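You operate a simulated robot arm through the tools that you are given. There is no shell and no other tool.

You run a simulated two-armed robot. Do the job below in one go: nothing can be reset, and whatever is moved stays where it is left.

TASK
Pack up after polishing: close the polish tin and clear the lamp box.
Fine: lamp switch off, lamp knob to 1; the blue rag goes from the lamp box to the black step.
Where things are to end (x, y in the base frame): blue rag within 60 mm of [10, -900].

The check looks at the end state, three seconds after you hand in, the way a careful person would. Anything else that was tipped, shoved, dropped, spilled or broken makes it a failure.

THE ROBOT
Two 7-joint arms with fingered hands on one trunk that stands fixed in place. Base frame: the origin is at the foot of the trunk, x ahead of it, y to its left, z up. Units: mm, degrees, N and s.
The left shoulder is at [200, 135, 1020], the right one opposite. Each reaches about 885 mm from its shoulder. Payload 4 kg a hand.
The TCP of each hand is the grasp point between the finger pads, 25 mm short of the fingertips. In the tool frame z runs along the fingers and y along their closing line. The gripper opens to 88 mm; its body begins 29 mm behind the TCP. The gripper is a hand of 4 fingers: y runs from the thumb to the fingers, the wrist lies at [-13, -106, -174] in the tool frame, and closing takes about 1.5 s.
Orientation is told as [roll, pitch, yaw] about the base's x, y, z axes, in that order, counted from this pose: with the fingers straight down and the wrist toward the robot, the tool's x, y and z point along [0, 1, 0], [1, 0, 0] and [0, 0, -1] of the base frame.

THE INTERFACE
- The arms move only by the tool drive_tool. It takes "left_series", "right_series" or both (then of equal length, played together; a hand with none holds still); each is a list of rows, each a list of 6 numbers: the shift along the base's x, y, z in units of 50 mm (1.0 is 50 mm), then the turn, a rotation vector about the base's x, y, z in units of 5 degrees (1.0 is 5 degrees). In form: [[tx, ty, tz, ax, ay, az], ...]. A call has 1 to 20 rows; each row shifts and turns the commanded pose from where the row before left it. "left_fingers" and "right_fingers" are, for a hand that has rows, the finger opening in cm, from 0 to 8.8, set as the call begins (left out, the last holds). A call with a number of a shift or a turn outside -1 to 1 is refused whole. Each row takes 0.2 s and may step no farther than 50 mm and 8.6 degrees from the row before; otherwise, or with a gripper value out of range, the whole call is refused. Where a pose cannot be reached the arm comes as near as it can. A force on the tool above 40 N (or 10 N above the force at the start of the call, whichever is more), or a blocked arm, ends the call early, and 0.2 s more pass. Each finger travels about 153 mm/s and halts on what it meets, pressing with about 26 N; the grip force reading is that of the motor and also rises with nothing between the fingers. The clock runs only during rows and for 0.2 s after the last one: add rows that do not move to give the fingers time. The reply holds the time, the measured pose of the TCP, the force on the tool along the base axes, the opening and the grip force, in the units named above and with some noise, with the torque about the TCP (base axes, N m) and any sound that the robot's microphone picked up, and new pictures: "show" is both (left out), scene, wrist or none (wrist: the cameras of the hands that moved).
- Cameras (640 x 400 px; columns grow to the right, rows downward): "scene" is now at [124, -47.4, 1619.3]; the picture's right is [-0.61, -0.79, 0.00], its down [-0.59, 0.45, -0.67] and it looks along [0.54, -0.41, -0.74] (base axes); focal length 276 px, centre (320, 200). "left" rides on the left gripper at [-64, -83, -98] in its tool frame; the picture's right is [-0.62, -0.37, 0.69], its down [0.71, -0.63, 0.30] and it looks along [0.32, 0.68, 0.65] (tool axes); focal length 265 px, centre (320, 200). "right" rides on the right gripper at [64, -83, -98] in its tool frame; the picture's right is [-0.62, 0.37, -0.69], its down [-0.71, -0.63, 0.30] and it looks along [-0.32, 0.68, 0.65] (tool axes); focal length 265 px, centre (320, 200).
- move_column(by): slides the trunk up (or, below 0, down) by that many mm; the arms and the scene camera ride with it, the base frame stays. It gives what a move gives, with no picture.
- curl_fingers(index, middle, ring, thumb_bend, thumb_turn, hand): sets how far each is bent, from 0 (flat) to 100 (curled in); at 30 the hand is open as for a grip, at 70 the pads meet at the TCP. One left out holds its place. A second passes; each finger stops where it meets its share of the squeeze, and holds until it gets a number again. A gripper value or a shape takes the hand back. It gives what a move gives, with no picture; readings hold the bend of each and the force on the fingers (four entries, about 0 where the hand has none), thumb and palm. thumb_turn goes from beside the hand (0) to across from the fingers (100), as for a grip.
- hand_shape(shape, hand): the hand has 4 fingers and takes this shape, open, in about a second: jaw (thumb against the fingers, like two jaws); tri (thumb and two fingers); tip (a fingertip pinch); poke (one finger out to press); point (the index stretched); flat (the hand flat); cup (the hand cupped); fist (a fist). The gripper value then closes the fingers along that shape, each until it touches; the sizes above hold for jaw. It gives what a move gives, with no picture.
- head_to(pan, tilt): turns the head with the scene camera to pan (to the left, within 97 degrees either way) and tilt (down, from -29 to 69), counted from straight ahead of the robot. It gives what a move gives, and a new picture of the scene camera.
- locate(camera, pixels): for up to 12 pixels [column, row] of the newest picture of that camera ("zoom" is the newest enlarged one), the place [x, y, z] in the base frame of the surface seen there, good to about 3 mm. It takes no simulated time.
- enlarge(camera, box): a new picture of the part [left, top, right, bottom] of that camera's present view, enlarged. It takes no simulated time.
- finish_job(): hands the job in; it is judged then, once.

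Open the grippers and draw the arms clear of the work before you hand the job in, unless the task says otherwise.

The tools are called after "Call:" by a JSON object that holds its "name" and its "arguments". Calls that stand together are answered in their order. drive_tool: Moves the arms, as the interface text tells. Its arguments: {"type":"object","properties":{"left_series":{"type":"array","items":{"type":"array","items":{"type":"number"}}},"left_fingers":{"type":"number"},"right_series":{"type":"array","items":{"type":"array","items":{"type":"number"}}},"right_fingers":{"type":"number"},"show":{"type":"string","enum":["both","scene","wrist","none"]}},"required":[]} The other tools are called the same way: move_column (by) moves the trunk up or down; hand_shape (shape, hand) gives the hand a shape; curl_fingers (index, middle, ring, thumb_bend, thumb_turn, hand) moves the fingers one by one; head_to (pan, tilt) turns the head that bears the scene camera; locate (camera, pixels) gives the place of the surface under pixels of a picture; enlarge (camera, box) takes an enlarged picture of a part of a camera's view; finish_job () hands the job in.

At the start:

```text
clock: 0.0
left_tool_pos: [623.8, -61.1, 1314.2]
left_ee_rot: [0.1, 0.0, 0.0]
left_wrist_force: [0.5, 0.0, -0.6]
left_wrist_torque: [-0.05, 0.02, 0.0]
left_opening: 87.8
left_grip_force: 0.1
left_shape: jaw
left_bend: [30.0, 30.0, 30.0, 30.0, 98.0]
left_finger forces: [0.1, 0.0, 0.0, 0.0, 0.0, 0.0]
right_tool_pos: [266.9, -408.3, 1332.6]
right_ee_rot: [0.0, 0.0, -0.1]
right_wrist_force: [-0.3, -0.2, 0.8]
right_wrist_torque: [0.0, 0.01, -0.02]
right_opening: 87.8
right_grip_force: 0.1
right_shape: jaw
right_bend: [30.0, 30.0, 30.0, 30.0, 98.0]
right_finger forces: [0.0, 0.0, 0.0, 0.0, 0.0, 0.1]
trunk travel left (down, up): [-625.0, 145.0]
head pan, tilt (commanded): [-37.3, 47.7]
```

scene: 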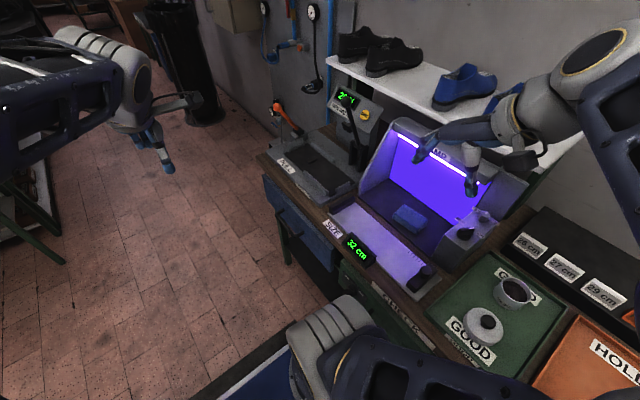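
right: 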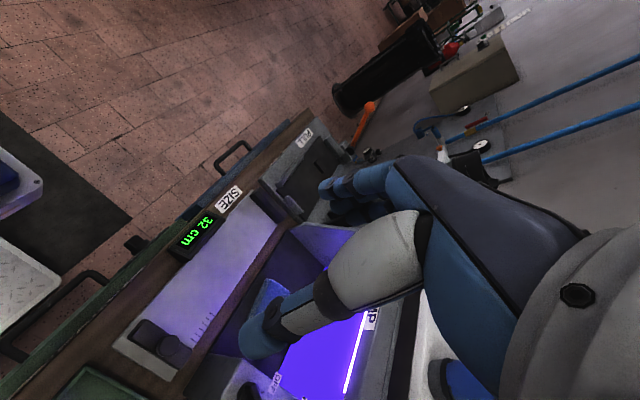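
left: 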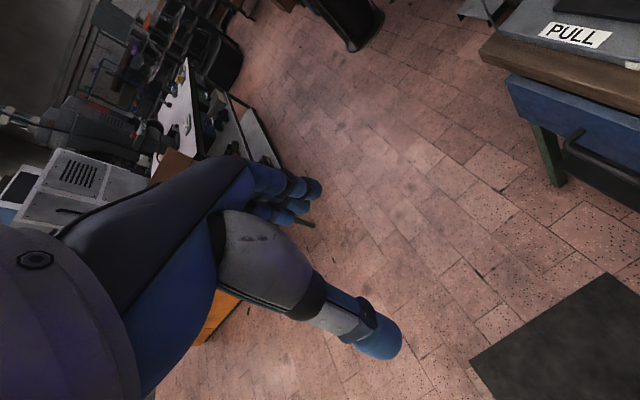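

The scene shows a bench to the right: the lamp box with the blue rag near (408, 217), a green mat with a tin and a lid near (482, 325) and (512, 292), and a black step near (580, 265). I'll enlarge those parts to see them better.

Call:
{"name": "enlarge", "arguments": {"camera": "scene", "box": [320, 110, 540, 248]}}

Call:
{"name": "enlarge", "arguments": {"camera": "scene", "box": [400, 220, 640, 370]}}

```text
2.90 times, centred on (430, 179) of scene
```

zoom: 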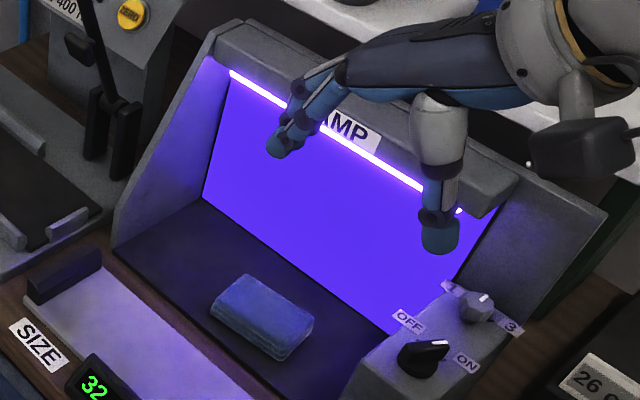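

```text
2.67 times, centred on (520, 295) of scene
```

zoom: 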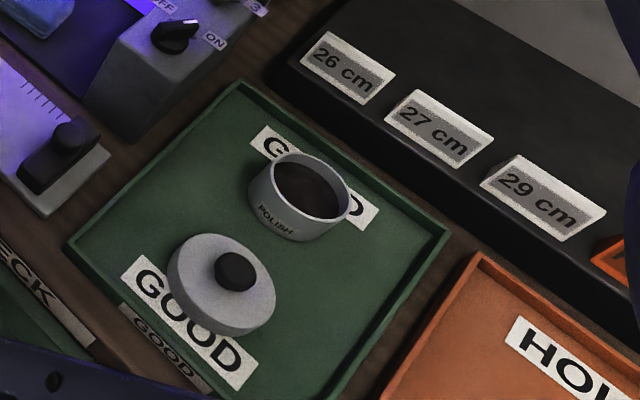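

I see the POLISH tin open, its lid with a black knob beside it, the rotary switch with OFF/ON labels and the knob with a 1–3 scale. I'll measure the places of these in the scene picture.

Call:
{"name": "locate", "arguments": {"camera": "scene", "pixels": [[488, 322], [482, 330], [513, 288], [513, 300], [464, 233], [485, 215], [408, 217], [525, 245], [565, 270], [603, 293], [560, 240], [620, 280]]}}

Call:
{"name": "head_to", "arguments": {"pan": -70, "tilt": 45}}

```text
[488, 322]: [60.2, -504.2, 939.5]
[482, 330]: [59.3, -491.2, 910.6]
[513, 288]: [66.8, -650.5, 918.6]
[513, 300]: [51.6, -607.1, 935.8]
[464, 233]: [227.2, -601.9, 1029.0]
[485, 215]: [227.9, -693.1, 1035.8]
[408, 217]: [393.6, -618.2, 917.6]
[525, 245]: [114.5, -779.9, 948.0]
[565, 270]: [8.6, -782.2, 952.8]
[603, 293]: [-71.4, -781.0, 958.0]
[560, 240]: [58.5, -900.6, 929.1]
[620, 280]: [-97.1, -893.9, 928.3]
```

```text
clock: 1.0
left_tool_pos: [623.2, -61.0, 1314.9]
left_ee_rot: [0.0, 0.0, 0.0]
left_wrist_force: [0.4, -0.5, -0.1]
left_wrist_torque: [0.01, 0.0, 0.01]
left_opening: 87.6
left_grip_force: 0.0
left_shape: jaw
left_bend: [30.0, 30.0, 30.0, 30.0, 98.0]
left_finger forces: [0.1, 0.1, 0.1, 0.0, 0.0, 0.0]
right_tool_pos: [266.0, -407.8, 1332.3]
right_ee_rot: [0.0, 0.0, -0.1]
right_wrist_force: [-0.1, -0.4, -0.2]
right_wrist_torque: [0.01, 0.03, 0.03]
right_opening: 87.3
right_grip_force: 0.1
right_shape: jaw
right_bend: [30.0, 30.0, 30.0, 30.0, 98.0]
right_finger forces: [0.1, 0.0, 0.1, 0.1, 0.0, 0.0]
trunk travel left (down, up): [-625.0, 145.0]
head pan, tilt (commanded): [-70.0, 45.0]
```

scene: 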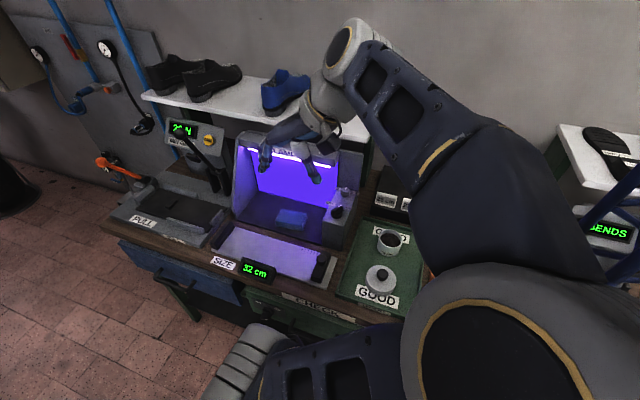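

The right arm now hides the step. I'll enlarge the bench part around (330, 220) of this new view to read the lamp box and the tray from another angle.

Call:
{"name": "enlarge", "arguments": {"camera": "scene", "box": [210, 130, 430, 268]}}

Call:
{"name": "enlarge", "arguments": {"camera": "scene", "box": [310, 170, 430, 245]}}

```text
2.90 times, centred on (320, 199) of scene
```

zoom: 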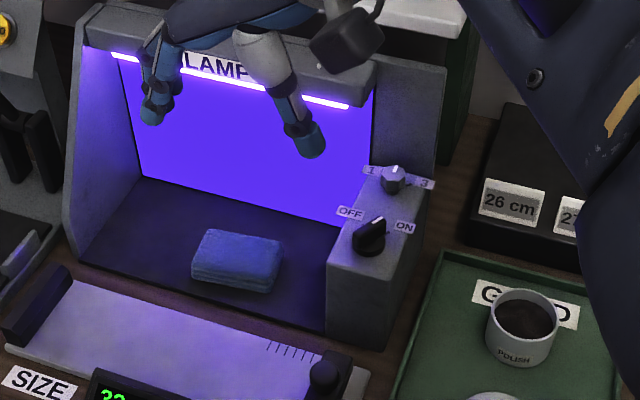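

```text
5.33 times, centred on (370, 208) of scene
```

zoom: 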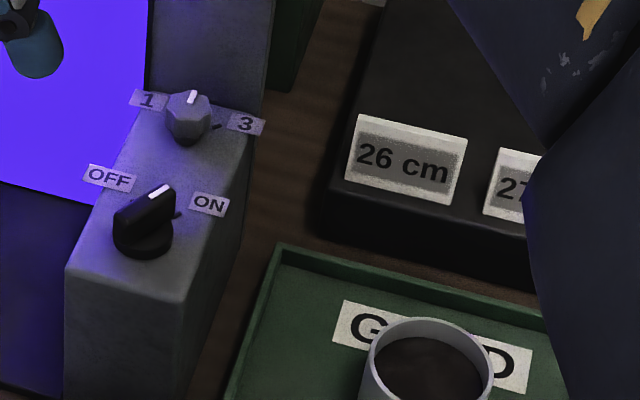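

The switch bar (zoom (145, 215)) and the knob (zoom (188, 112)) sit on a panel; I'll measure the marks, labels and panel surface.

Call:
{"name": "locate", "arguments": {"camera": "zoom", "pixels": [[159, 190], [125, 225], [110, 178], [208, 204], [178, 214], [147, 100], [246, 124], [216, 127], [192, 96], [187, 108], [120, 275], [230, 180]]}}

Call:
{"name": "enlarge", "arguments": {"camera": "scene", "box": [324, 180, 372, 210]}}

```text
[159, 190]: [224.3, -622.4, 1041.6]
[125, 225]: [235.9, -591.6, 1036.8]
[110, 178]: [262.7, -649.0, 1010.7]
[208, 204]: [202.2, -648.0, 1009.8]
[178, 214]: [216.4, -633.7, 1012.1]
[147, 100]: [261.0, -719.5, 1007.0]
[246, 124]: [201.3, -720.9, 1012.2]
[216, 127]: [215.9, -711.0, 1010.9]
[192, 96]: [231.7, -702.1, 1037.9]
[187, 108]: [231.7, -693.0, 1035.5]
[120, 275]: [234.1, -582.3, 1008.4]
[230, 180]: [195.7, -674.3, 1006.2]
```

```text
13.33 times, centred on (348, 195) of scene
```

zoom: 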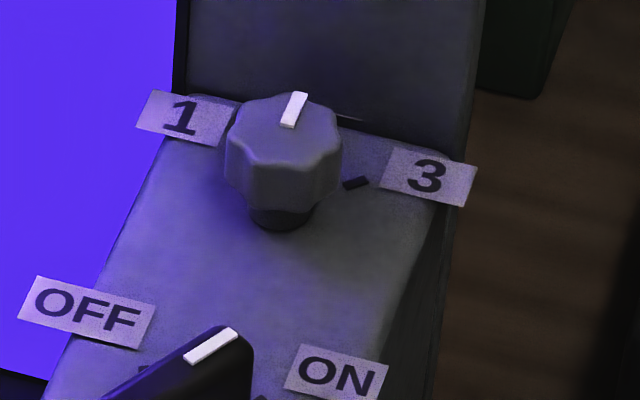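

The panel is level at z≈1009; labels OFF (263, -649), ON (202, -648), 1 (261, -720), 3 (201, -721); the knob mark points to -y (position 2). I'll turn the head to bring tray and step in view.

Call:
{"name": "head_to", "arguments": {"pan": -50, "tilt": 62}}

```text
clock: 1.8
left_tool_pos: [624.1, -60.0, 1313.9]
left_ee_rot: [-0.1, 0.0, -0.1]
left_wrist_force: [-0.1, -0.3, -0.1]
left_wrist_torque: [0.04, -0.01, 0.0]
left_opening: 87.6
left_grip_force: 0.1
left_shape: jaw
left_bend: [30.0, 30.0, 30.0, 30.0, 98.0]
left_finger forces: [0.0, 0.0, 0.0, 0.1, 0.1, 0.0]
right_tool_pos: [265.8, -409.0, 1332.0]
right_ee_rot: [0.1, 0.0, -0.1]
right_wrist_force: [-0.2, 0.6, -1.1]
right_wrist_torque: [0.0, -0.02, 0.0]
right_opening: 87.7
right_grip_force: 0.1
right_shape: jaw
right_bend: [30.0, 30.0, 30.0, 30.0, 98.0]
right_finger forces: [0.0, 0.0, 0.0, 0.0, 0.0, 0.0]
trunk travel left (down, up): [-625.0, 145.0]
head pan, tilt (commanded): [-50.0, 62.0]
```

scene: 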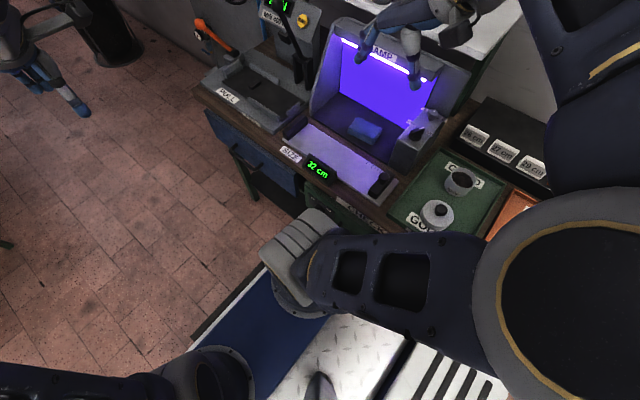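

The tray is clear at (450, 200). I'll enlarge it to measure the lid and tin.

Call:
{"name": "enlarge", "arguments": {"camera": "scene", "box": [400, 155, 496, 215]}}

Call:
{"name": "enlarge", "arguments": {"camera": "scene", "box": [400, 160, 496, 240]}}

```text
6.67 times, centred on (448, 185) of scene
```

zoom: 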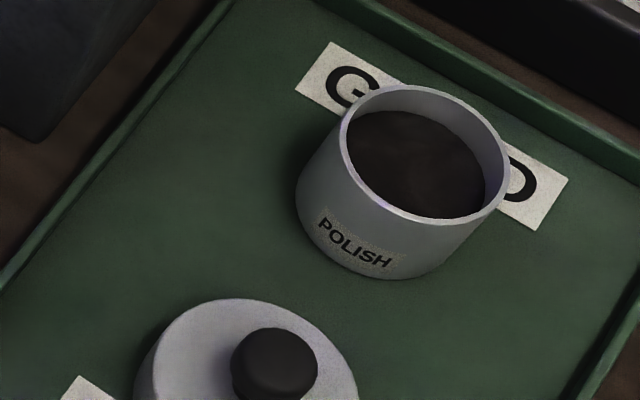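

```text
5.00 times, centred on (448, 200) of scene
```

zoom: 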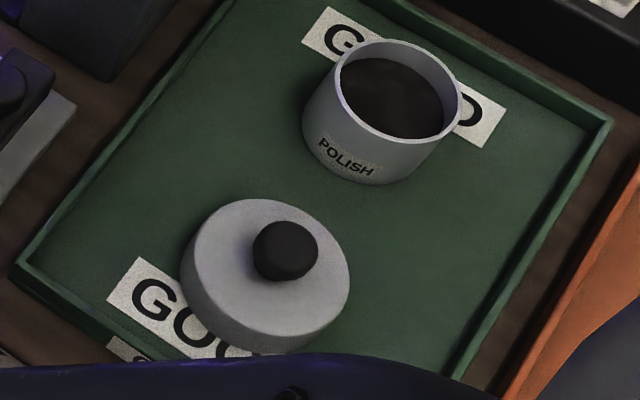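

Call:
{"name": "locate", "arguments": {"camera": "zoom", "pixels": [[284, 242], [258, 262], [310, 262], [197, 245], [345, 290], [246, 203], [275, 338], [345, 70], [451, 110], [431, 47], [388, 136], [395, 95]]}}

Call:
{"name": "locate", "arguments": {"camera": "zoom", "pixels": [[200, 260], [230, 315], [300, 320], [330, 265], [340, 82], [460, 85], [365, 47], [405, 141], [305, 100], [440, 160], [350, 170], [540, 230]]}}

```text
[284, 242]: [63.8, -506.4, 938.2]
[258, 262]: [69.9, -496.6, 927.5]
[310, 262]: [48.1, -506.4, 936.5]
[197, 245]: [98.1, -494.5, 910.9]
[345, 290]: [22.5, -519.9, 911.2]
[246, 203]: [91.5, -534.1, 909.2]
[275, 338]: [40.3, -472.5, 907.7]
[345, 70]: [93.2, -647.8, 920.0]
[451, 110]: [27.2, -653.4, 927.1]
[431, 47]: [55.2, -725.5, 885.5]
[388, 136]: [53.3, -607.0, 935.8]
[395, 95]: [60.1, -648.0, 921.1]
```

```text
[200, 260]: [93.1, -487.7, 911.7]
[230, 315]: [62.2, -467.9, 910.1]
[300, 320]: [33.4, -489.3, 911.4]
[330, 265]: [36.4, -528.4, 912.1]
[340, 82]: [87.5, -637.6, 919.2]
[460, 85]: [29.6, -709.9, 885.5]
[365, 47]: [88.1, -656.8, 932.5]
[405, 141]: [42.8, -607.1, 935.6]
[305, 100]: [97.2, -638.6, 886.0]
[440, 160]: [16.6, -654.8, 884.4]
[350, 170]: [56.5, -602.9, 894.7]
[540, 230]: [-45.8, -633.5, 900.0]
```

Lid top is at z≈910.5 centred near (60, -506) with knob top z≈938; tin rim z≈936 centred near (58, -642). I'll bring the right hand over the tray while yawing it by -60° to look closely with the wrist camera.

Call:
{"name": "drive_tool", "arguments": {"right_series": [[-0.3, -0.1, 0, 0, 0, -1], [-0.3, -0.1, 0, 0, 0, -1], [-0.3, -0.1, 0, 0, 0, -1], [-0.3, -0.1, 0, 0, 0, -1], [-0.3, -0.1, 0, 0, 0, -1], [-0.3, -0.1, 0, 0, 0, -1], [-0.3, -0.1, 0, 0, 0, -1], [-0.3, -0.1, 0, 0, 0, -1], [-0.3, -0.1, 0, 0, 0, -1], [-0.3, -0.1, 0, 0, 0, -1], [-0.3, -0.1, 0, 0, 0, -1], [-0.3, -0.1, 0, 0, 0, -1]], "show": "both"}}

```text
clock: 4.4
left_tool_pos: [623.8, -60.6, 1314.8]
left_ee_rot: [0.0, 0.0, 0.0]
left_wrist_force: [0.0, 0.1, 1.4]
left_wrist_torque: [-0.01, 0.04, 0.03]
left_opening: 87.5
left_grip_force: 0.1
left_shape: jaw
left_bend: [30.0, 30.0, 30.0, 30.0, 98.0]
left_finger forces: [0.0, 0.0, 0.1, 0.0, 0.0, 0.0]
right_tool_pos: [94.9, -472.1, 1330.6]
right_ee_rot: [0.1, 0.2, -58.8]
right_wrist_force: [-0.2, -0.1, -0.4]
right_wrist_torque: [-0.01, 0.0, 0.03]
right_opening: 87.9
right_grip_force: 0.0
right_shape: jaw
right_bend: [30.0, 30.0, 30.0, 30.0, 98.0]
right_finger forces: [0.0, 0.0, 0.1, 0.0, 0.0, 0.1]
trunk travel left (down, up): [-625.0, 145.0]
head pan, tilt (commanded): [-50.0, 62.0]
```

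scene: 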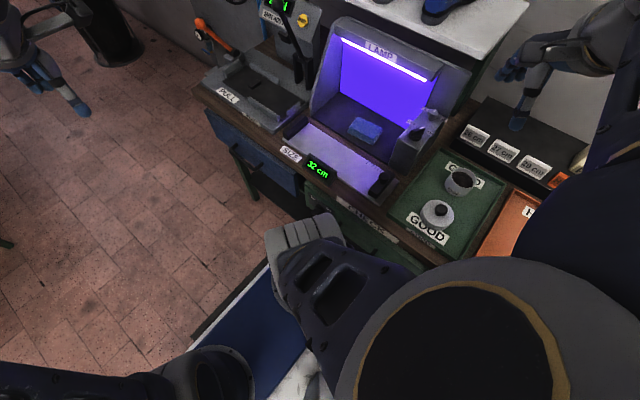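
right: 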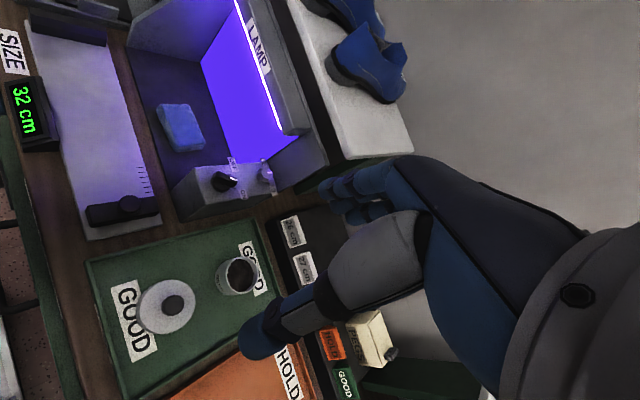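

The wrist camera now looks onto the tray: lid at (168, 308), tin at (240, 275). I'll enlarge for accurate measures.

Call:
{"name": "enlarge", "arguments": {"camera": "right", "box": [110, 230, 286, 340]}}

Call:
{"name": "enlarge", "arguments": {"camera": "scene", "box": [400, 155, 496, 245]}}

```text
3.64 times, centred on (198, 285) of right
```

zoom: 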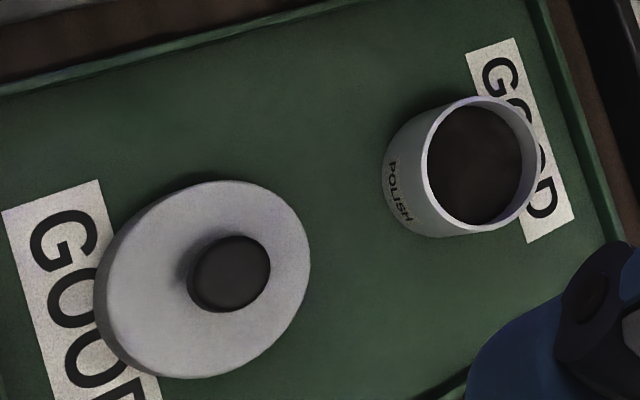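

```text
4.44 times, centred on (448, 200) of scene
```

zoom: 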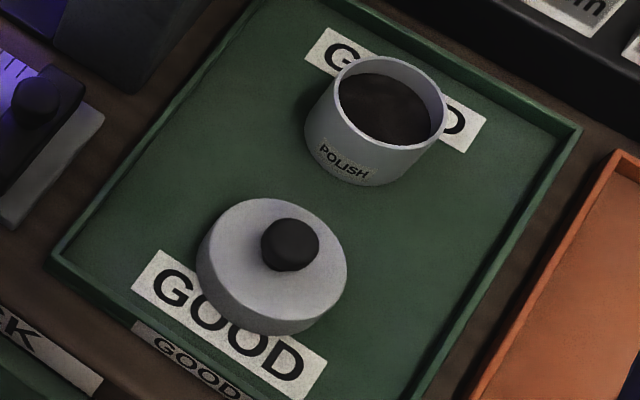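

I'll sample rim points of the tin and edge points of the lid in this zoom for circle fits.

Call:
{"name": "locate", "arguments": {"camera": "zoom", "pixels": [[337, 92], [345, 75], [362, 63], [385, 59], [410, 65], [430, 80], [443, 100], [440, 125], [425, 140], [400, 147], [370, 140], [345, 118]]}}

Call:
{"name": "locate", "arguments": {"camera": "zoom", "pixels": [[204, 245], [220, 215], [250, 201], [300, 210], [330, 235], [345, 270], [330, 305], [300, 318], [265, 312], [235, 295], [290, 225], [290, 245]]}}

Call:
{"name": "enlarge", "arguments": {"camera": "right", "box": [110, 230, 286, 340]}}

```text
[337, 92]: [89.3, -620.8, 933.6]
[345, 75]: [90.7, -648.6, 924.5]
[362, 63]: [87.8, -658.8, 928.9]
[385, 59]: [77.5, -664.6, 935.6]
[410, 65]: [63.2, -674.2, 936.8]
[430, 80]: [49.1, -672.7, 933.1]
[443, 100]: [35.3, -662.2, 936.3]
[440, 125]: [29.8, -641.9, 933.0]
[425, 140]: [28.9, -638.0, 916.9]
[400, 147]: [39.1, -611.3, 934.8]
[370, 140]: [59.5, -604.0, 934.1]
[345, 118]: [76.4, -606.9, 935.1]
```

```text
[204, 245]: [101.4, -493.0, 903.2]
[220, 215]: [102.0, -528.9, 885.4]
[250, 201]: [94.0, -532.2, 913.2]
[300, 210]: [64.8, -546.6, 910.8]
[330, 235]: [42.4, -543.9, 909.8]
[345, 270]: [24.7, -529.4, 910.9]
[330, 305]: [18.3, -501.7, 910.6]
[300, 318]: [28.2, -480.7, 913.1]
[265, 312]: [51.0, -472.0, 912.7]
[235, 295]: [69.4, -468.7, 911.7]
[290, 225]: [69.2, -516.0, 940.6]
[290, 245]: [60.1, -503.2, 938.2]
```

```text
3.64 times, centred on (198, 285) of right
```

zoom: 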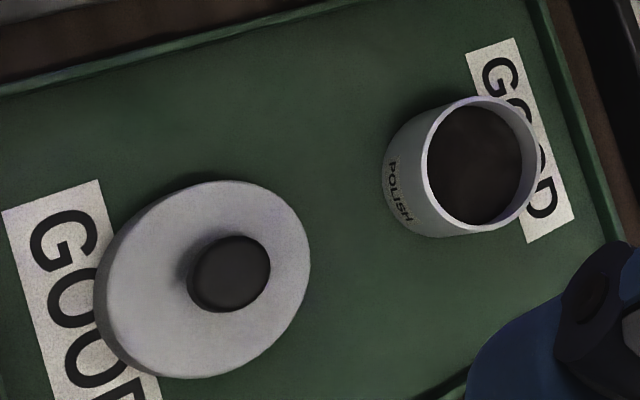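

Fit so far: tin centre ≈(60, -639), r≈36; lid centre ≈(60, -507), r≈41. I'll cross-check with the wrist camera's zoom.

Call:
{"name": "locate", "arguments": {"camera": "zoom", "pixels": [[425, 160], [440, 120], [480, 98], [520, 115], [536, 155], [525, 200], [490, 228], [450, 220], [430, 190], [475, 165]]}}

Call:
{"name": "locate", "arguments": {"camera": "zoom", "pixels": [[120, 250], [160, 200], [220, 184], [280, 200], [305, 250], [295, 310], [250, 350], [190, 372], [110, 310], [230, 270], [205, 250], [262, 290]]}}

```text
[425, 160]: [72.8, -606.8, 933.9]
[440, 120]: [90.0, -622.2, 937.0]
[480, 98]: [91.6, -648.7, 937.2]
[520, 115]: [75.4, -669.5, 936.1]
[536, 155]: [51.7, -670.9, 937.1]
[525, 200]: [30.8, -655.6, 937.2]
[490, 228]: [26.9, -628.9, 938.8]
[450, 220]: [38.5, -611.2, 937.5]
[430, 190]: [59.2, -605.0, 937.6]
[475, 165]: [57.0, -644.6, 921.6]
```

```text
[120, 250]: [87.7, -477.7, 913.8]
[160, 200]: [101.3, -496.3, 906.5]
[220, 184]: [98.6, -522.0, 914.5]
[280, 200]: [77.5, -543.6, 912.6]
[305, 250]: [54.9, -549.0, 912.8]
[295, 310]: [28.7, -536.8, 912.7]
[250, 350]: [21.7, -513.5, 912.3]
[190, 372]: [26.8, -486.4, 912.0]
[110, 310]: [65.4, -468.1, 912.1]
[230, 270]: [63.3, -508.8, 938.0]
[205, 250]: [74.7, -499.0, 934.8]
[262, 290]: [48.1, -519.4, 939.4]
```

Both cameras agree: lid centre (60, -507), tin centre (60, -639). I'll lower the right hand to about 1030 mm above the lid, partly closing the fingers to 6 cm.

Call:
{"name": "drive_tool", "arguments": {"right_series": [[-0.0675, -0.0975, -0.755, 0, 0, 0], [-0.0675, -0.0975, -0.755, 0, 0, 0], [-0.0675, -0.0975, -0.755, 0, 0, 0], [-0.0675, -0.0975, -0.755, 0, 0, 0], [-0.0675, -0.0975, -0.755, 0, 0, 0], [-0.0675, -0.0975, -0.755, 0, 0, 0], [-0.0675, -0.0975, -0.755, 0, 0, 0], [-0.0675, -0.0975, -0.755, 0, 0, 0], [0, 0, 0, 0, 0, 0], [0, 0, 0, 0, 0, 0]], "right_fingers": 6, "show": "both"}}

```text
clock: 6.8
left_tool_pos: [632.8, -54.8, 1307.8]
left_ee_rot: [-0.3, 0.5, -0.1]
left_wrist_force: [-0.7, 0.6, 0.4]
left_wrist_torque: [0.0, -0.01, -0.02]
left_opening: 87.6
left_grip_force: 0.0
left_shape: jaw
left_bend: [30.0, 30.0, 30.0, 30.0, 98.0]
left_finger forces: [0.1, 0.1, 0.1, 0.0, 0.0, 0.0]
right_tool_pos: [64.8, -505.1, 1052.7]
right_ee_rot: [-7.1, 3.0, -58.4]
right_wrist_force: [0.5, 0.2, -0.8]
right_wrist_torque: [-0.05, -0.01, -0.02]
right_opening: 60.4
right_grip_force: 0.1
right_shape: jaw
right_bend: [28.0, 38.0, 34.0, 59.0, 99.0]
right_finger forces: [0.1, 0.0, 0.0, 0.0, 0.1, 0.1]
trunk travel left (down, up): [-625.0, 145.0]
head pan, tilt (commanded): [-50.0, 62.0]
stopped in row 10 (right hand): the arm was blocked; the commanded pose is now the measured one
```

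scene: 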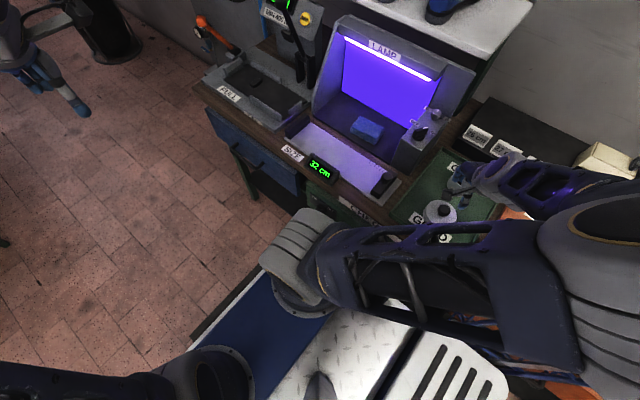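
right: 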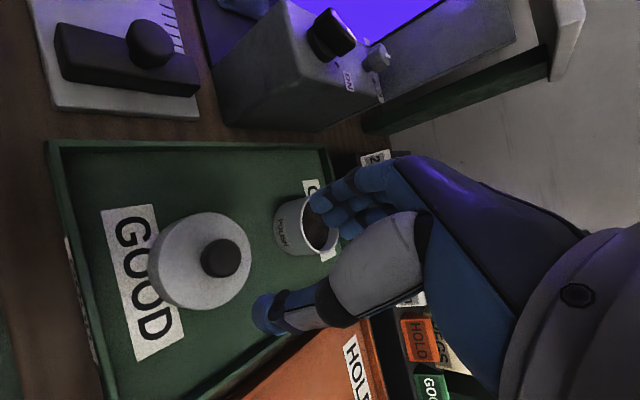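

The arm was reported blocked at z≈1053 and the left hand shifted a bit, so the right elbow may touch something. I'll look toward the elbow before any further motion.

Call:
{"name": "head_to", "arguments": {"pan": -92, "tilt": 45}}

```text
clock: 7.9
left_tool_pos: [634.0, -57.0, 1308.7]
left_ee_rot: [-0.2, 0.4, -0.1]
left_wrist_force: [1.0, 0.0, -0.4]
left_wrist_torque: [-0.04, -0.01, 0.05]
left_opening: 87.9
left_grip_force: 0.1
left_shape: jaw
left_bend: [30.0, 30.0, 30.0, 30.0, 98.0]
left_finger forces: [0.0, 0.0, 0.0, 0.0, 0.0, 0.1]
right_tool_pos: [66.6, -503.1, 1050.5]
right_ee_rot: [-6.6, 3.2, -58.2]
right_wrist_force: [-0.5, 0.2, -0.6]
right_wrist_torque: [-0.03, 0.0, 0.0]
right_opening: 60.3
right_grip_force: 0.0
right_shape: jaw
right_bend: [28.0, 38.0, 34.0, 59.0, 99.0]
right_finger forces: [0.0, 0.0, 0.1, 0.0, 0.0, 0.0]
trunk travel left (down, up): [-625.0, 145.0]
head pan, tilt (commanded): [-92.0, 45.0]
```

scene: 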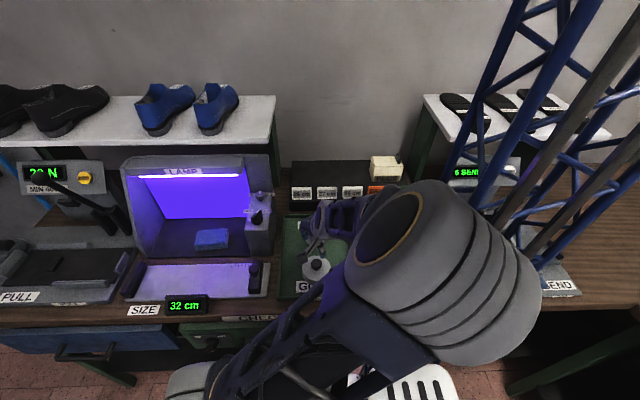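

The elbow (big grey joint at (450, 270)) is near a blue lattice structure at (560, 150). I'll measure their places to see what touches.

Call:
{"name": "locate", "arguments": {"camera": "scene", "pixels": [[440, 280], [500, 270], [530, 290], [500, 200], [480, 160], [520, 60], [610, 190], [560, 120], [380, 290], [545, 250], [430, 340], [390, 165]]}}

Call:
{"name": "enlarge", "arguments": {"camera": "scene", "box": [340, 100, 640, 330]}}

```text
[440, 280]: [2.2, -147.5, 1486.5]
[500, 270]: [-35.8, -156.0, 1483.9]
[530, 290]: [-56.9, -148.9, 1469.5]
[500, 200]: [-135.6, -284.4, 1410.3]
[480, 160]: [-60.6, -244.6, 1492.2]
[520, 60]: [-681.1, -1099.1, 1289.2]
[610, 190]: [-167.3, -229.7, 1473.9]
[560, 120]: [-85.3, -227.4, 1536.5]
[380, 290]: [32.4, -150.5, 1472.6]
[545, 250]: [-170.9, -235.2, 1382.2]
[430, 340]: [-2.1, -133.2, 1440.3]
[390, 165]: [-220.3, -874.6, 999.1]
```

```text
1.74 times, centred on (490, 215) of scene
```

zoom: 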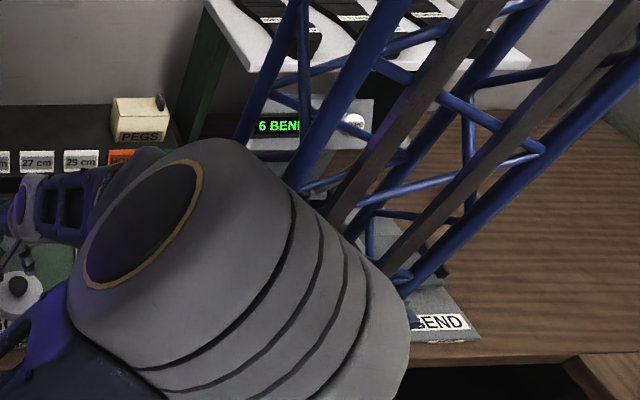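

The blue lattice mast at about (-110, -250, 1380–1540) is what the right elbow (≈(-35, -156, 1484)) ran against. I'll lift the hand back up the way it came and away from it, and undo the small tilt.

Call:
{"name": "drive_tool", "arguments": {"right_series": [[0.1, 0, 0.6, 0.3, -0.1, 0], [0.1, 0, 0.6, 0.3, -0.1, 0], [0.1, 0, 0.6, 0.3, -0.1, 0], [0.1, 0, 0.6, 0.3, -0.1, 0], [0.1, 0, 0.6, 0.2, -0.2, 0], [0.1, 0, 0.6, 0, 0, 0], [0, 0, 0.6, 0, 0, 0], [0, 0, 0.6, 0, 0, 0], [0, 0, 0.6, 0, 0, 0], [0, 0, 0, 0, 0, 0]], "show": "scene"}}

Call:
{"name": "head_to", "arguments": {"pan": 0, "tilt": 60}}

Call:
{"name": "head_to", "arguments": {"pan": 80, "tilt": 45}}

```text
clock: 10.1
left_tool_pos: [623.5, -60.0, 1314.3]
left_ee_rot: [0.0, 0.0, 0.0]
left_wrist_force: [0.0, 0.5, 0.3]
left_wrist_torque: [-0.02, 0.02, 0.01]
left_opening: 87.8
left_grip_force: 0.0
left_shape: jaw
left_bend: [30.0, 30.0, 30.0, 30.0, 98.0]
left_finger forces: [0.1, 0.0, 0.0, 0.0, 0.0, 0.0]
right_tool_pos: [85.2, -510.6, 1321.5]
right_ee_rot: [0.4, 6.9, -58.4]
right_wrist_force: [-0.5, -0.8, 0.1]
right_wrist_torque: [0.01, -0.01, -0.03]
right_opening: 60.2
right_grip_force: 0.1
right_shape: jaw
right_bend: [28.0, 38.0, 34.0, 59.0, 99.0]
right_finger forces: [0.1, 0.0, 0.1, 0.0, 0.0, 0.0]
trunk travel left (down, up): [-625.0, 145.0]
head pan, tilt (commanded): [-92.0, 45.0]
```

scene: 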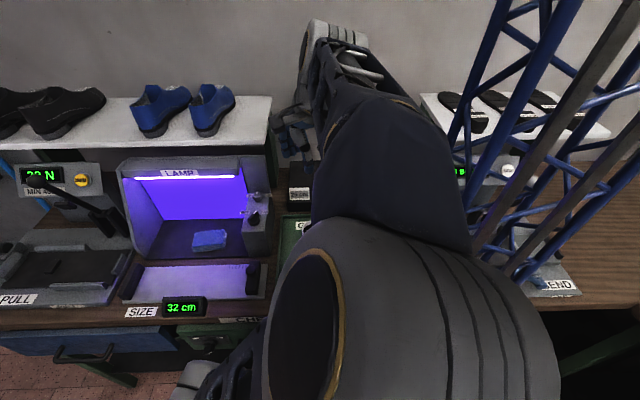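

```text
clock: 11.8
left_tool_pos: [623.6, -60.3, 1315.0]
left_ee_rot: [0.0, 0.1, -0.1]
left_wrist_force: [-0.7, -0.5, 0.0]
left_wrist_torque: [-0.01, 0.01, 0.03]
left_opening: 87.8
left_grip_force: 0.1
left_shape: jaw
left_bend: [30.0, 30.0, 30.0, 30.0, 98.0]
left_finger forces: [0.0, 0.1, 0.1, 0.0, 0.0, 0.0]
right_tool_pos: [86.0, -509.9, 1319.0]
right_ee_rot: [0.3, 7.0, -58.4]
right_wrist_force: [0.4, -0.5, 0.4]
right_wrist_torque: [0.0, 0.02, -0.02]
right_opening: 60.1
right_grip_force: 0.1
right_shape: jaw
right_bend: [28.0, 38.0, 34.0, 59.0, 99.0]
right_finger forces: [0.0, 0.1, 0.0, 0.1, 0.1, 0.1]
trunk travel left (down, up): [-625.0, 145.0]
head pan, tilt (commanded): [0.0, 60.0]
```

scene: 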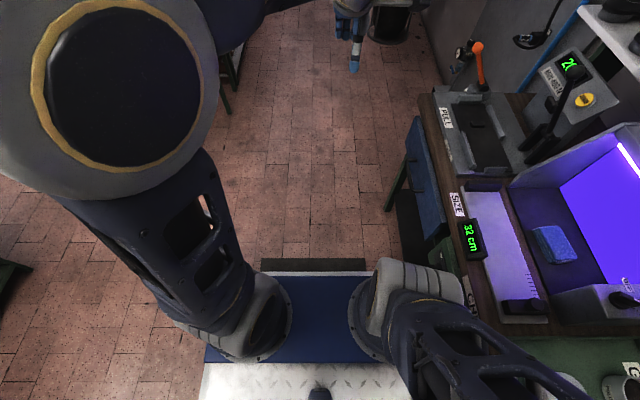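

```text
clock: 13.3
left_tool_pos: [621.8, -60.4, 1314.4]
left_ee_rot: [0.0, 0.0, -0.1]
left_wrist_force: [0.7, -0.3, -0.1]
left_wrist_torque: [0.05, 0.0, 0.0]
left_opening: 87.7
left_grip_force: 0.1
left_shape: jaw
left_bend: [30.0, 30.0, 30.0, 30.0, 98.0]
left_finger forces: [0.0, 0.0, 0.0, 0.1, 0.0, 0.0]
right_tool_pos: [85.8, -511.0, 1319.3]
right_ee_rot: [0.2, 6.8, -58.5]
right_wrist_force: [0.1, -0.6, 0.3]
right_wrist_torque: [-0.02, 0.0, 0.03]
right_opening: 60.3
right_grip_force: 0.1
right_shape: jaw
right_bend: [28.0, 38.0, 34.0, 59.0, 99.0]
right_finger forces: [0.1, 0.1, 0.1, 0.1, 0.1, 0.0]
trunk travel left (down, up): [-625.0, 145.0]
head pan, tilt (commanded): [80.0, 45.0]
```

scene: 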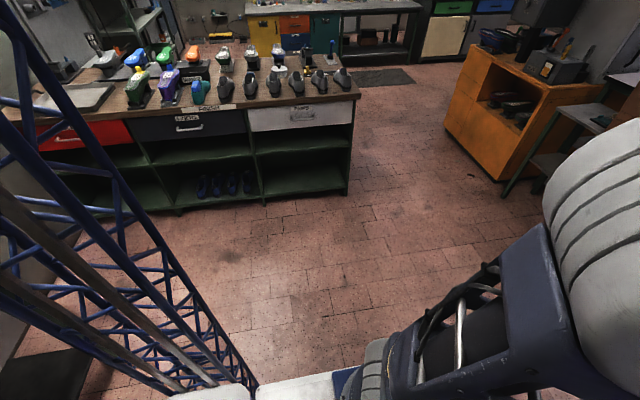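

The lattice is the robot's own mast, so the elbow-up right arm needs the shoulder lower to keep its presently free posture. The floor around the left arm and under both arms is clear, so I'll lower the trunk by 240 mm (right fingertips stay above ~1055) and look again.

Call:
{"name": "move_column", "arguments": {"by": -240}}

Call:
{"name": "head_to", "arguments": {"pan": -60, "tilt": 45}}

```text
clock: 15.8
left_tool_pos: [623.2, -60.8, 1074.3]
left_ee_rot: [0.0, 0.0, -0.1]
left_wrist_force: [-0.6, 0.1, -0.5]
left_wrist_torque: [0.0, -0.03, 0.03]
left_opening: 87.9
left_grip_force: 0.0
left_shape: jaw
left_bend: [30.0, 30.0, 30.0, 30.0, 98.0]
left_finger forces: [0.0, 0.1, 0.0, 0.1, 0.1, 0.1]
right_tool_pos: [83.6, -511.1, 1080.7]
right_ee_rot: [0.3, 6.9, -58.4]
right_wrist_force: [-0.3, -0.3, -0.6]
right_wrist_torque: [0.0, 0.0, 0.0]
right_opening: 60.5
right_grip_force: 0.0
right_shape: jaw
right_bend: [28.0, 38.0, 34.0, 59.0, 99.0]
right_finger forces: [0.0, 0.0, 0.1, 0.1, 0.1, 0.0]
trunk travel left (down, up): [-385.0, 385.0]
head pan, tilt (commanded): [80.0, 45.0]
```

```text
clock: 18.0
left_tool_pos: [623.8, -59.5, 1073.3]
left_ee_rot: [0.0, 0.0, 0.0]
left_wrist_force: [0.5, -0.6, 0.4]
left_wrist_torque: [0.01, 0.01, 0.01]
left_opening: 87.6
left_grip_force: 0.0
left_shape: jaw
left_bend: [30.0, 30.0, 30.0, 30.0, 98.0]
left_finger forces: [0.1, 0.1, 0.0, 0.1, 0.1, 0.1]
right_tool_pos: [85.4, -509.3, 1079.2]
right_ee_rot: [0.3, 7.0, -58.5]
right_wrist_force: [-0.4, 0.5, -0.2]
right_wrist_torque: [-0.01, 0.0, 0.01]
right_opening: 60.2
right_grip_force: 0.1
right_shape: jaw
right_bend: [28.0, 38.0, 34.0, 59.0, 99.0]
right_finger forces: [0.0, 0.1, 0.0, 0.0, 0.0, 0.0]
trunk travel left (down, up): [-385.0, 385.0]
head pan, tilt (commanded): [-60.0, 45.0]
```

scene: 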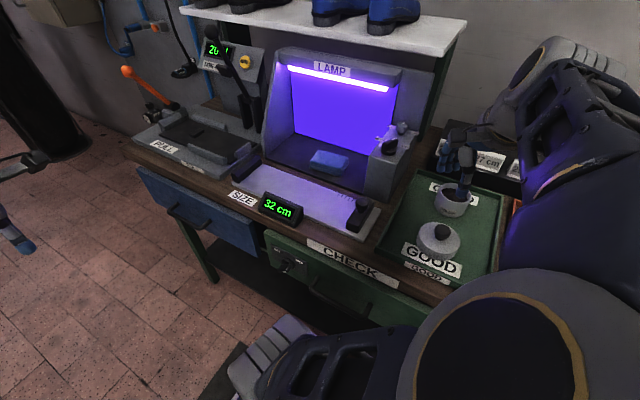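

The scene shows the hand above the tray with no contact. I'll straighten the tool (it is tilted 7°) and centre it over the lid at (60, -507), staying at about z 1080.

Call:
{"name": "drive_tool", "arguments": {"right_series": [[-0.12, 0.02, 0.2, -0.585, -0.365, 0], [-0.12, 0.02, 0.2, -0.585, -0.365, 0], [-0.12, 0, 0, 0, 0, 0], [-0.12, 0, 0, 0, 0, 0], [0, 0, 0, 0, 0, 0]], "show": "both"}}

```text
clock: 19.2
left_tool_pos: [623.9, -62.3, 1074.4]
left_ee_rot: [-0.1, 0.0, -0.1]
left_wrist_force: [-0.5, 0.6, 0.5]
left_wrist_torque: [0.02, 0.01, -0.01]
left_opening: 87.9
left_grip_force: 0.1
left_shape: jaw
left_bend: [30.0, 30.0, 30.0, 30.0, 98.0]
left_finger forces: [0.0, 0.0, 0.0, 0.0, 0.0, 0.0]
right_tool_pos: [62.2, -508.3, 1099.8]
right_ee_rot: [0.5, 0.0, -58.4]
right_wrist_force: [0.3, -0.2, 0.1]
right_wrist_torque: [0.01, 0.01, 0.0]
right_opening: 60.3
right_grip_force: 0.2
right_shape: jaw
right_bend: [28.0, 38.0, 34.0, 59.0, 99.0]
right_finger forces: [0.1, 0.1, 0.0, 0.1, 0.0, 0.0]
trunk travel left (down, up): [-385.0, 385.0]
head pan, tilt (commanded): [-60.0, 45.0]
```

scene: 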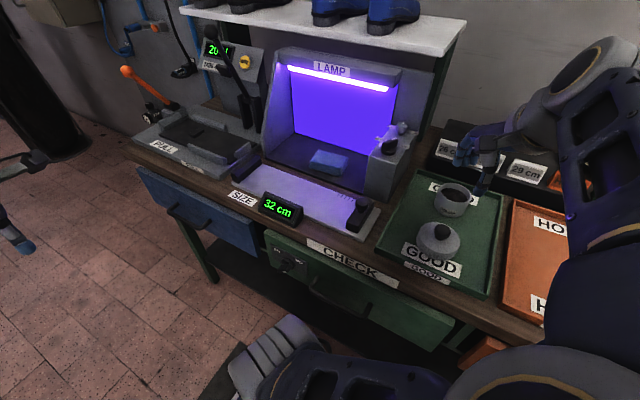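
right: 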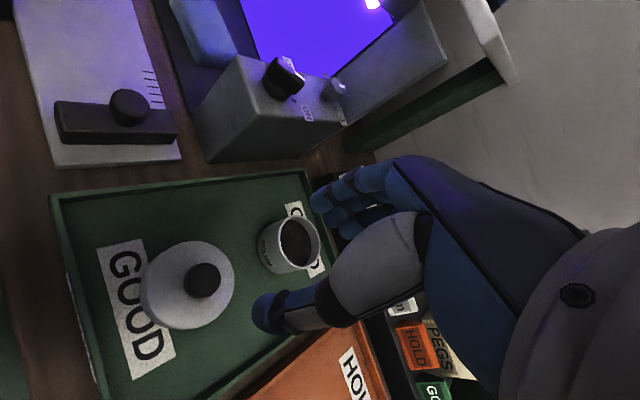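

The tool is straight at (62, -508, 1100), above the lid. I'll lower the trunk by 110 mm more so the elbow keeps its room, bringing the fingertips to about 965.

Call:
{"name": "move_column", "arguments": {"by": -110}}

Call:
{"name": "enlarge", "arguments": {"camera": "right", "box": [40, 160, 440, 400]}}

Call:
{"name": "enlarge", "arguments": {"camera": "scene", "box": [400, 30, 640, 280]}}

```text
clock: 20.6
left_tool_pos: [622.7, -60.1, 965.1]
left_ee_rot: [0.0, 0.0, -0.1]
left_wrist_force: [-0.4, -0.2, -0.5]
left_wrist_torque: [0.03, 0.02, 0.01]
left_opening: 87.7
left_grip_force: 0.1
left_shape: jaw
left_bend: [30.0, 30.0, 30.0, 30.0, 98.0]
left_finger forces: [0.0, 0.0, 0.0, 0.0, 0.0, 0.0]
right_tool_pos: [61.5, -509.3, 988.8]
right_ee_rot: [0.4, -0.1, -58.4]
right_wrist_force: [0.8, -0.3, -0.4]
right_wrist_torque: [0.0, -0.02, 0.02]
right_opening: 60.1
right_grip_force: 0.1
right_shape: jaw
right_bend: [28.0, 38.0, 34.0, 59.0, 99.0]
right_finger forces: [0.1, 0.0, 0.1, 0.0, 0.0, 0.0]
trunk travel left (down, up): [-275.0, 495.0]
head pan, tilt (commanded): [-60.0, 45.0]
```

```text
1.60 times, centred on (240, 280) of right
```

zoom: 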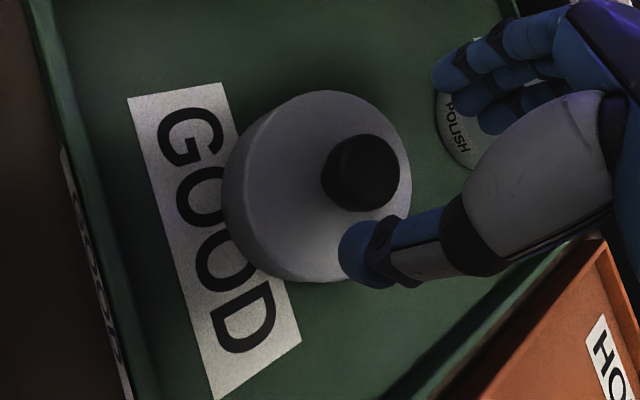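

```text
1.60 times, centred on (520, 155) of scene
```

zoom: 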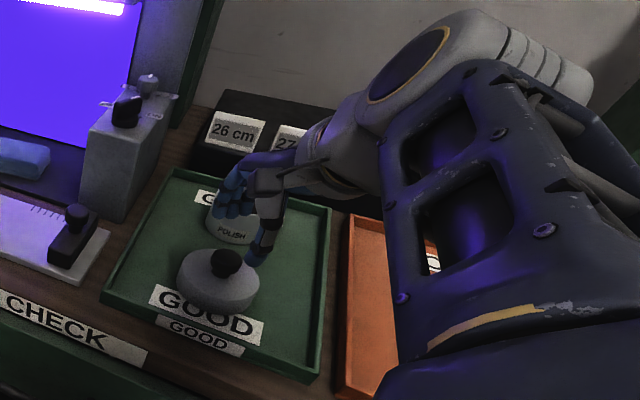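

The fingers (zoom (230, 200)) and thumb (zoom (262, 250)) straddle the knob from above. I'll measure the fingertips in this zoom to know the real clearance.

Call:
{"name": "locate", "arguments": {"camera": "zoom", "pixels": [[250, 262], [262, 245], [222, 212], [237, 215], [228, 190], [255, 200], [228, 262]]}}

Call:
{"name": "enlarge", "arguments": {"camera": "right", "box": [200, 140, 440, 320]}}

```text
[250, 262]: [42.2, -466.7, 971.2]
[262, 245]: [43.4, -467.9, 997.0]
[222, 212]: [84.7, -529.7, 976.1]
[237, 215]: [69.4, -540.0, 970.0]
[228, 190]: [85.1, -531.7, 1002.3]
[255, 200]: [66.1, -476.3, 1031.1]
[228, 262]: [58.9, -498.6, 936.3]
```

```text
2.22 times, centred on (320, 230) of right
```

zoom: 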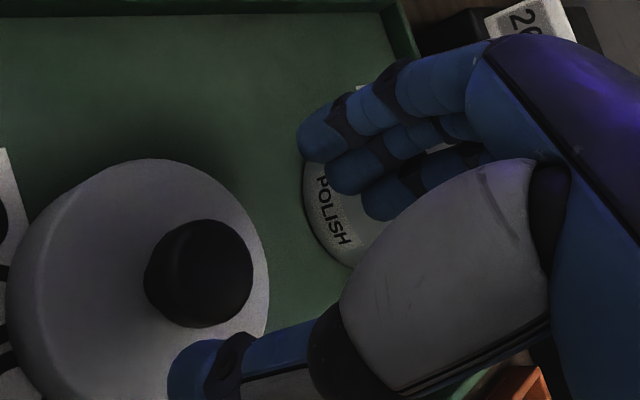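

Fingertips are at z≈965, 24 mm below the TCP, straddling the knob. I'll lower 47 mm so the tips end around z 917, just above the lid top at 911.

Call:
{"name": "drive_tool", "arguments": {"right_series": [[0, 0.02, -0.25, 0, 0, 0], [0, 0.02, -0.25, 0, 0, 0], [0, 0, -0.25, 0, 0, 0], [0, 0, -0.19, 0, 0, 0], [0, 0, 0, 0, 0, 0]], "show": "both"}}

```text
clock: 21.9
left_tool_pos: [622.8, -61.8, 964.9]
left_ee_rot: [0.1, 0.0, 0.0]
left_wrist_force: [0.8, -0.1, -0.2]
left_wrist_torque: [-0.01, 0.01, 0.01]
left_opening: 87.8
left_grip_force: 0.1
left_shape: jaw
left_bend: [30.0, 30.0, 30.0, 30.0, 98.0]
left_finger forces: [0.1, 0.0, 0.1, 0.0, 0.0, 0.0]
right_tool_pos: [62.5, -506.2, 941.6]
right_ee_rot: [0.4, 0.0, -58.4]
right_wrist_force: [0.8, -0.3, -0.2]
right_wrist_torque: [0.02, 0.02, 0.03]
right_opening: 60.2
right_grip_force: 0.0
right_shape: jaw
right_bend: [28.0, 38.0, 34.0, 59.0, 99.0]
right_finger forces: [0.1, 0.1, 0.1, 0.1, 0.0, 0.2]
trunk travel left (down, up): [-275.0, 495.0]
head pan, tilt (commanded): [-60.0, 45.0]
```

scene: 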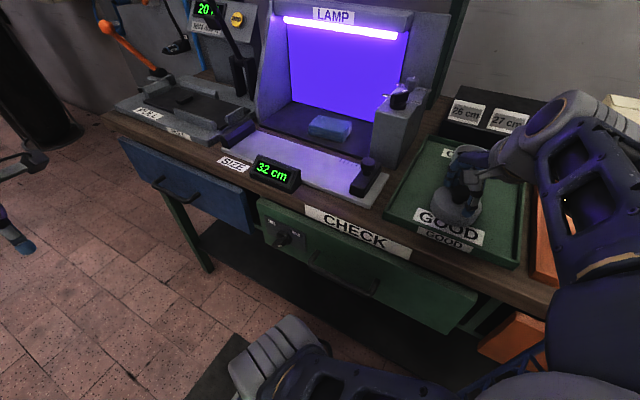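
right: 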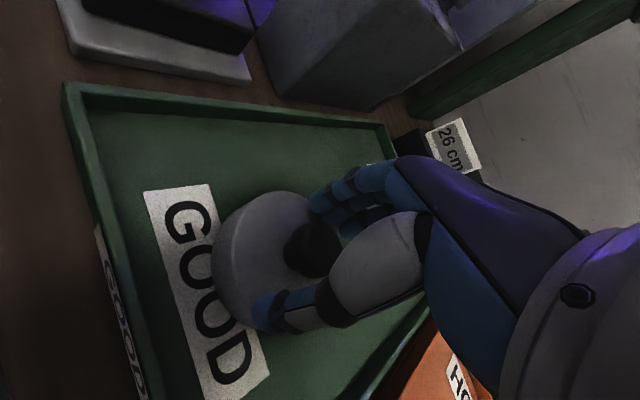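

The knob (right view (312, 248)) lies between thumb and fingers. I'll close the fingers on it, holding the arm still.

Call:
{"name": "drive_tool", "arguments": {"right_series": [[0, 0, 0, 0, 0, 0], [0, 0, 0, 0, 0, 0], [0, 0, 0, 0, 0, 0], [0, 0, 0, 0, 0, 0], [0, 0, 0, 0, 0, 0], [0, 0, 0, 0, 0, 0], [0, 0, 0, 0, 0, 0]], "right_fingers": 1.0, "show": "wrist"}}

Call:
{"name": "enlarge", "arguments": {"camera": "scene", "box": [380, 110, 560, 260]}}

```text
clock: 23.4
left_tool_pos: [621.9, -60.9, 965.0]
left_ee_rot: [0.1, 0.0, -0.1]
left_wrist_force: [-0.9, 0.6, -0.3]
left_wrist_torque: [0.01, 0.0, 0.02]
left_opening: 87.6
left_grip_force: 0.1
left_shape: jaw
left_bend: [30.0, 30.0, 30.0, 30.0, 98.0]
left_finger forces: [0.0, 0.0, 0.0, 0.0, 0.1, 0.0]
right_tool_pos: [62.4, -506.6, 941.6]
right_ee_rot: [0.5, 0.1, -58.5]
right_wrist_force: [-0.4, 0.5, 0.0]
right_wrist_torque: [0.01, 0.0, 0.02]
right_opening: 21.9
right_grip_force: 25.4
right_shape: jaw
right_bend: [74.0, 57.0, 63.0, 78.0, 100.0]
right_finger forces: [18.4, 9.0, 0.0, 0.0, 23.5, 0.0]
trunk travel left (down, up): [-275.0, 495.0]
head pan, tilt (commanded): [-60.0, 45.0]
```

right: 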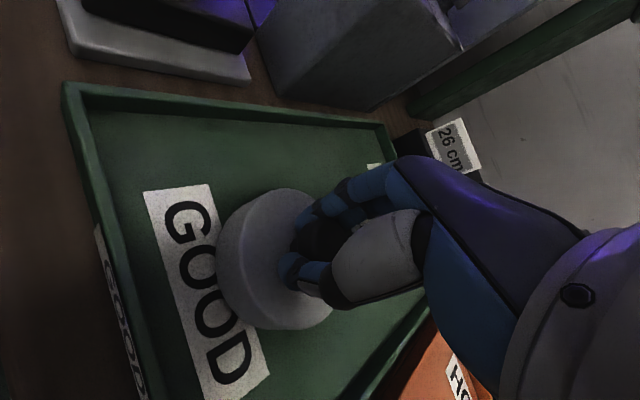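

```text
2.67 times, centred on (470, 185) of scene
```

zoom: 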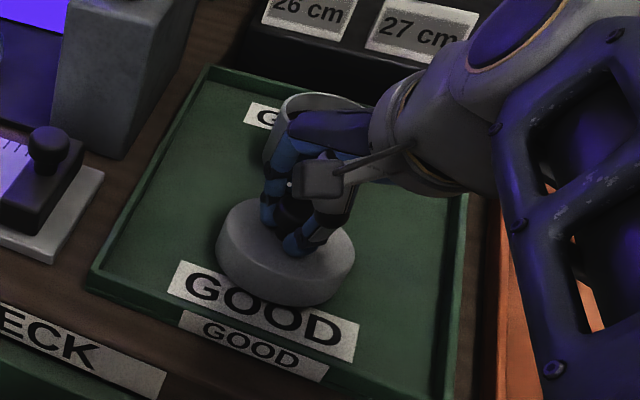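

The grip holds: 18 and 9 N on two fingers against 23 N on the thumb. I'll lift the lid 80 mm and check that it stays level.

Call:
{"name": "drive_tool", "arguments": {"right_series": [[0, 0, 0.2, 0, 0, 0], [0, 0, 0.3, 0, 0, 0], [0, 0, 0.3, 0, 0, 0], [0, 0, 0.4, 0, 0, 0], [0, 0, 0.4, 0, 0, 0], [0, 0, 0, 0, 0, 0], [0, 0, 0, 0, 0, 0]], "show": "both"}}

Call:
{"name": "enlarge", "arguments": {"camera": "scene", "box": [380, 90, 560, 260]}}

```text
clock: 25.1
left_tool_pos: [623.4, -60.7, 965.6]
left_ee_rot: [0.0, 0.0, -0.1]
left_wrist_force: [0.2, -0.2, -0.1]
left_wrist_torque: [0.01, -0.01, 0.0]
left_opening: 87.7
left_grip_force: 0.0
left_shape: jaw
left_bend: [30.0, 30.0, 30.0, 30.0, 98.0]
left_finger forces: [0.0, 0.2, 0.1, 0.0, 0.0, 0.0]
right_tool_pos: [62.8, -504.6, 1023.2]
right_ee_rot: [0.4, 0.1, -58.4]
right_wrist_force: [-0.6, -0.2, -0.1]
right_wrist_torque: [-0.02, 0.02, -0.04]
right_opening: 21.9
right_grip_force: 26.3
right_shape: jaw
right_bend: [74.0, 57.0, 63.0, 78.0, 100.0]
right_finger forces: [18.5, 9.4, 0.0, 0.0, 24.3, 0.1]
trunk travel left (down, up): [-275.0, 495.0]
head pan, tilt (commanded): [-60.0, 45.0]
```

scene: 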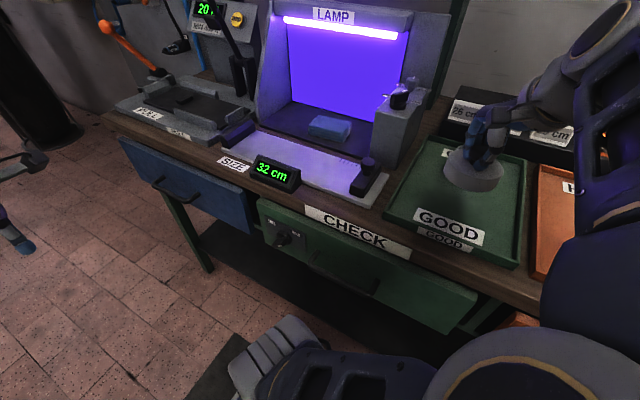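
right: 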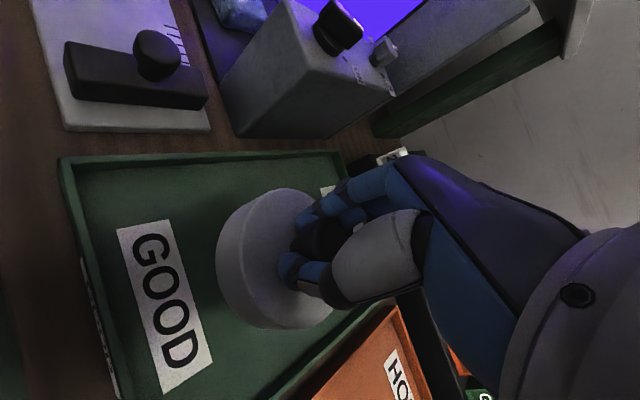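

```text
2.35 times, centred on (470, 175) of scene
```

zoom: 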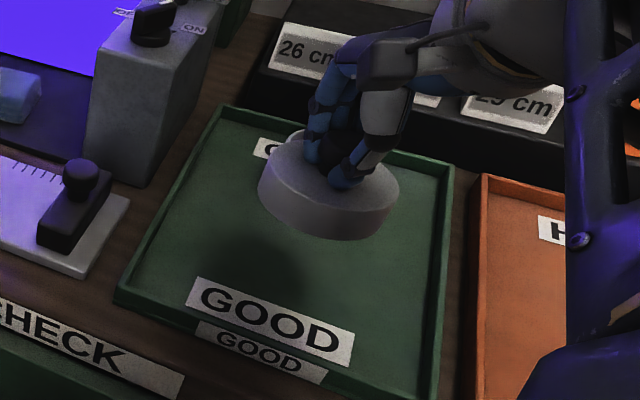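

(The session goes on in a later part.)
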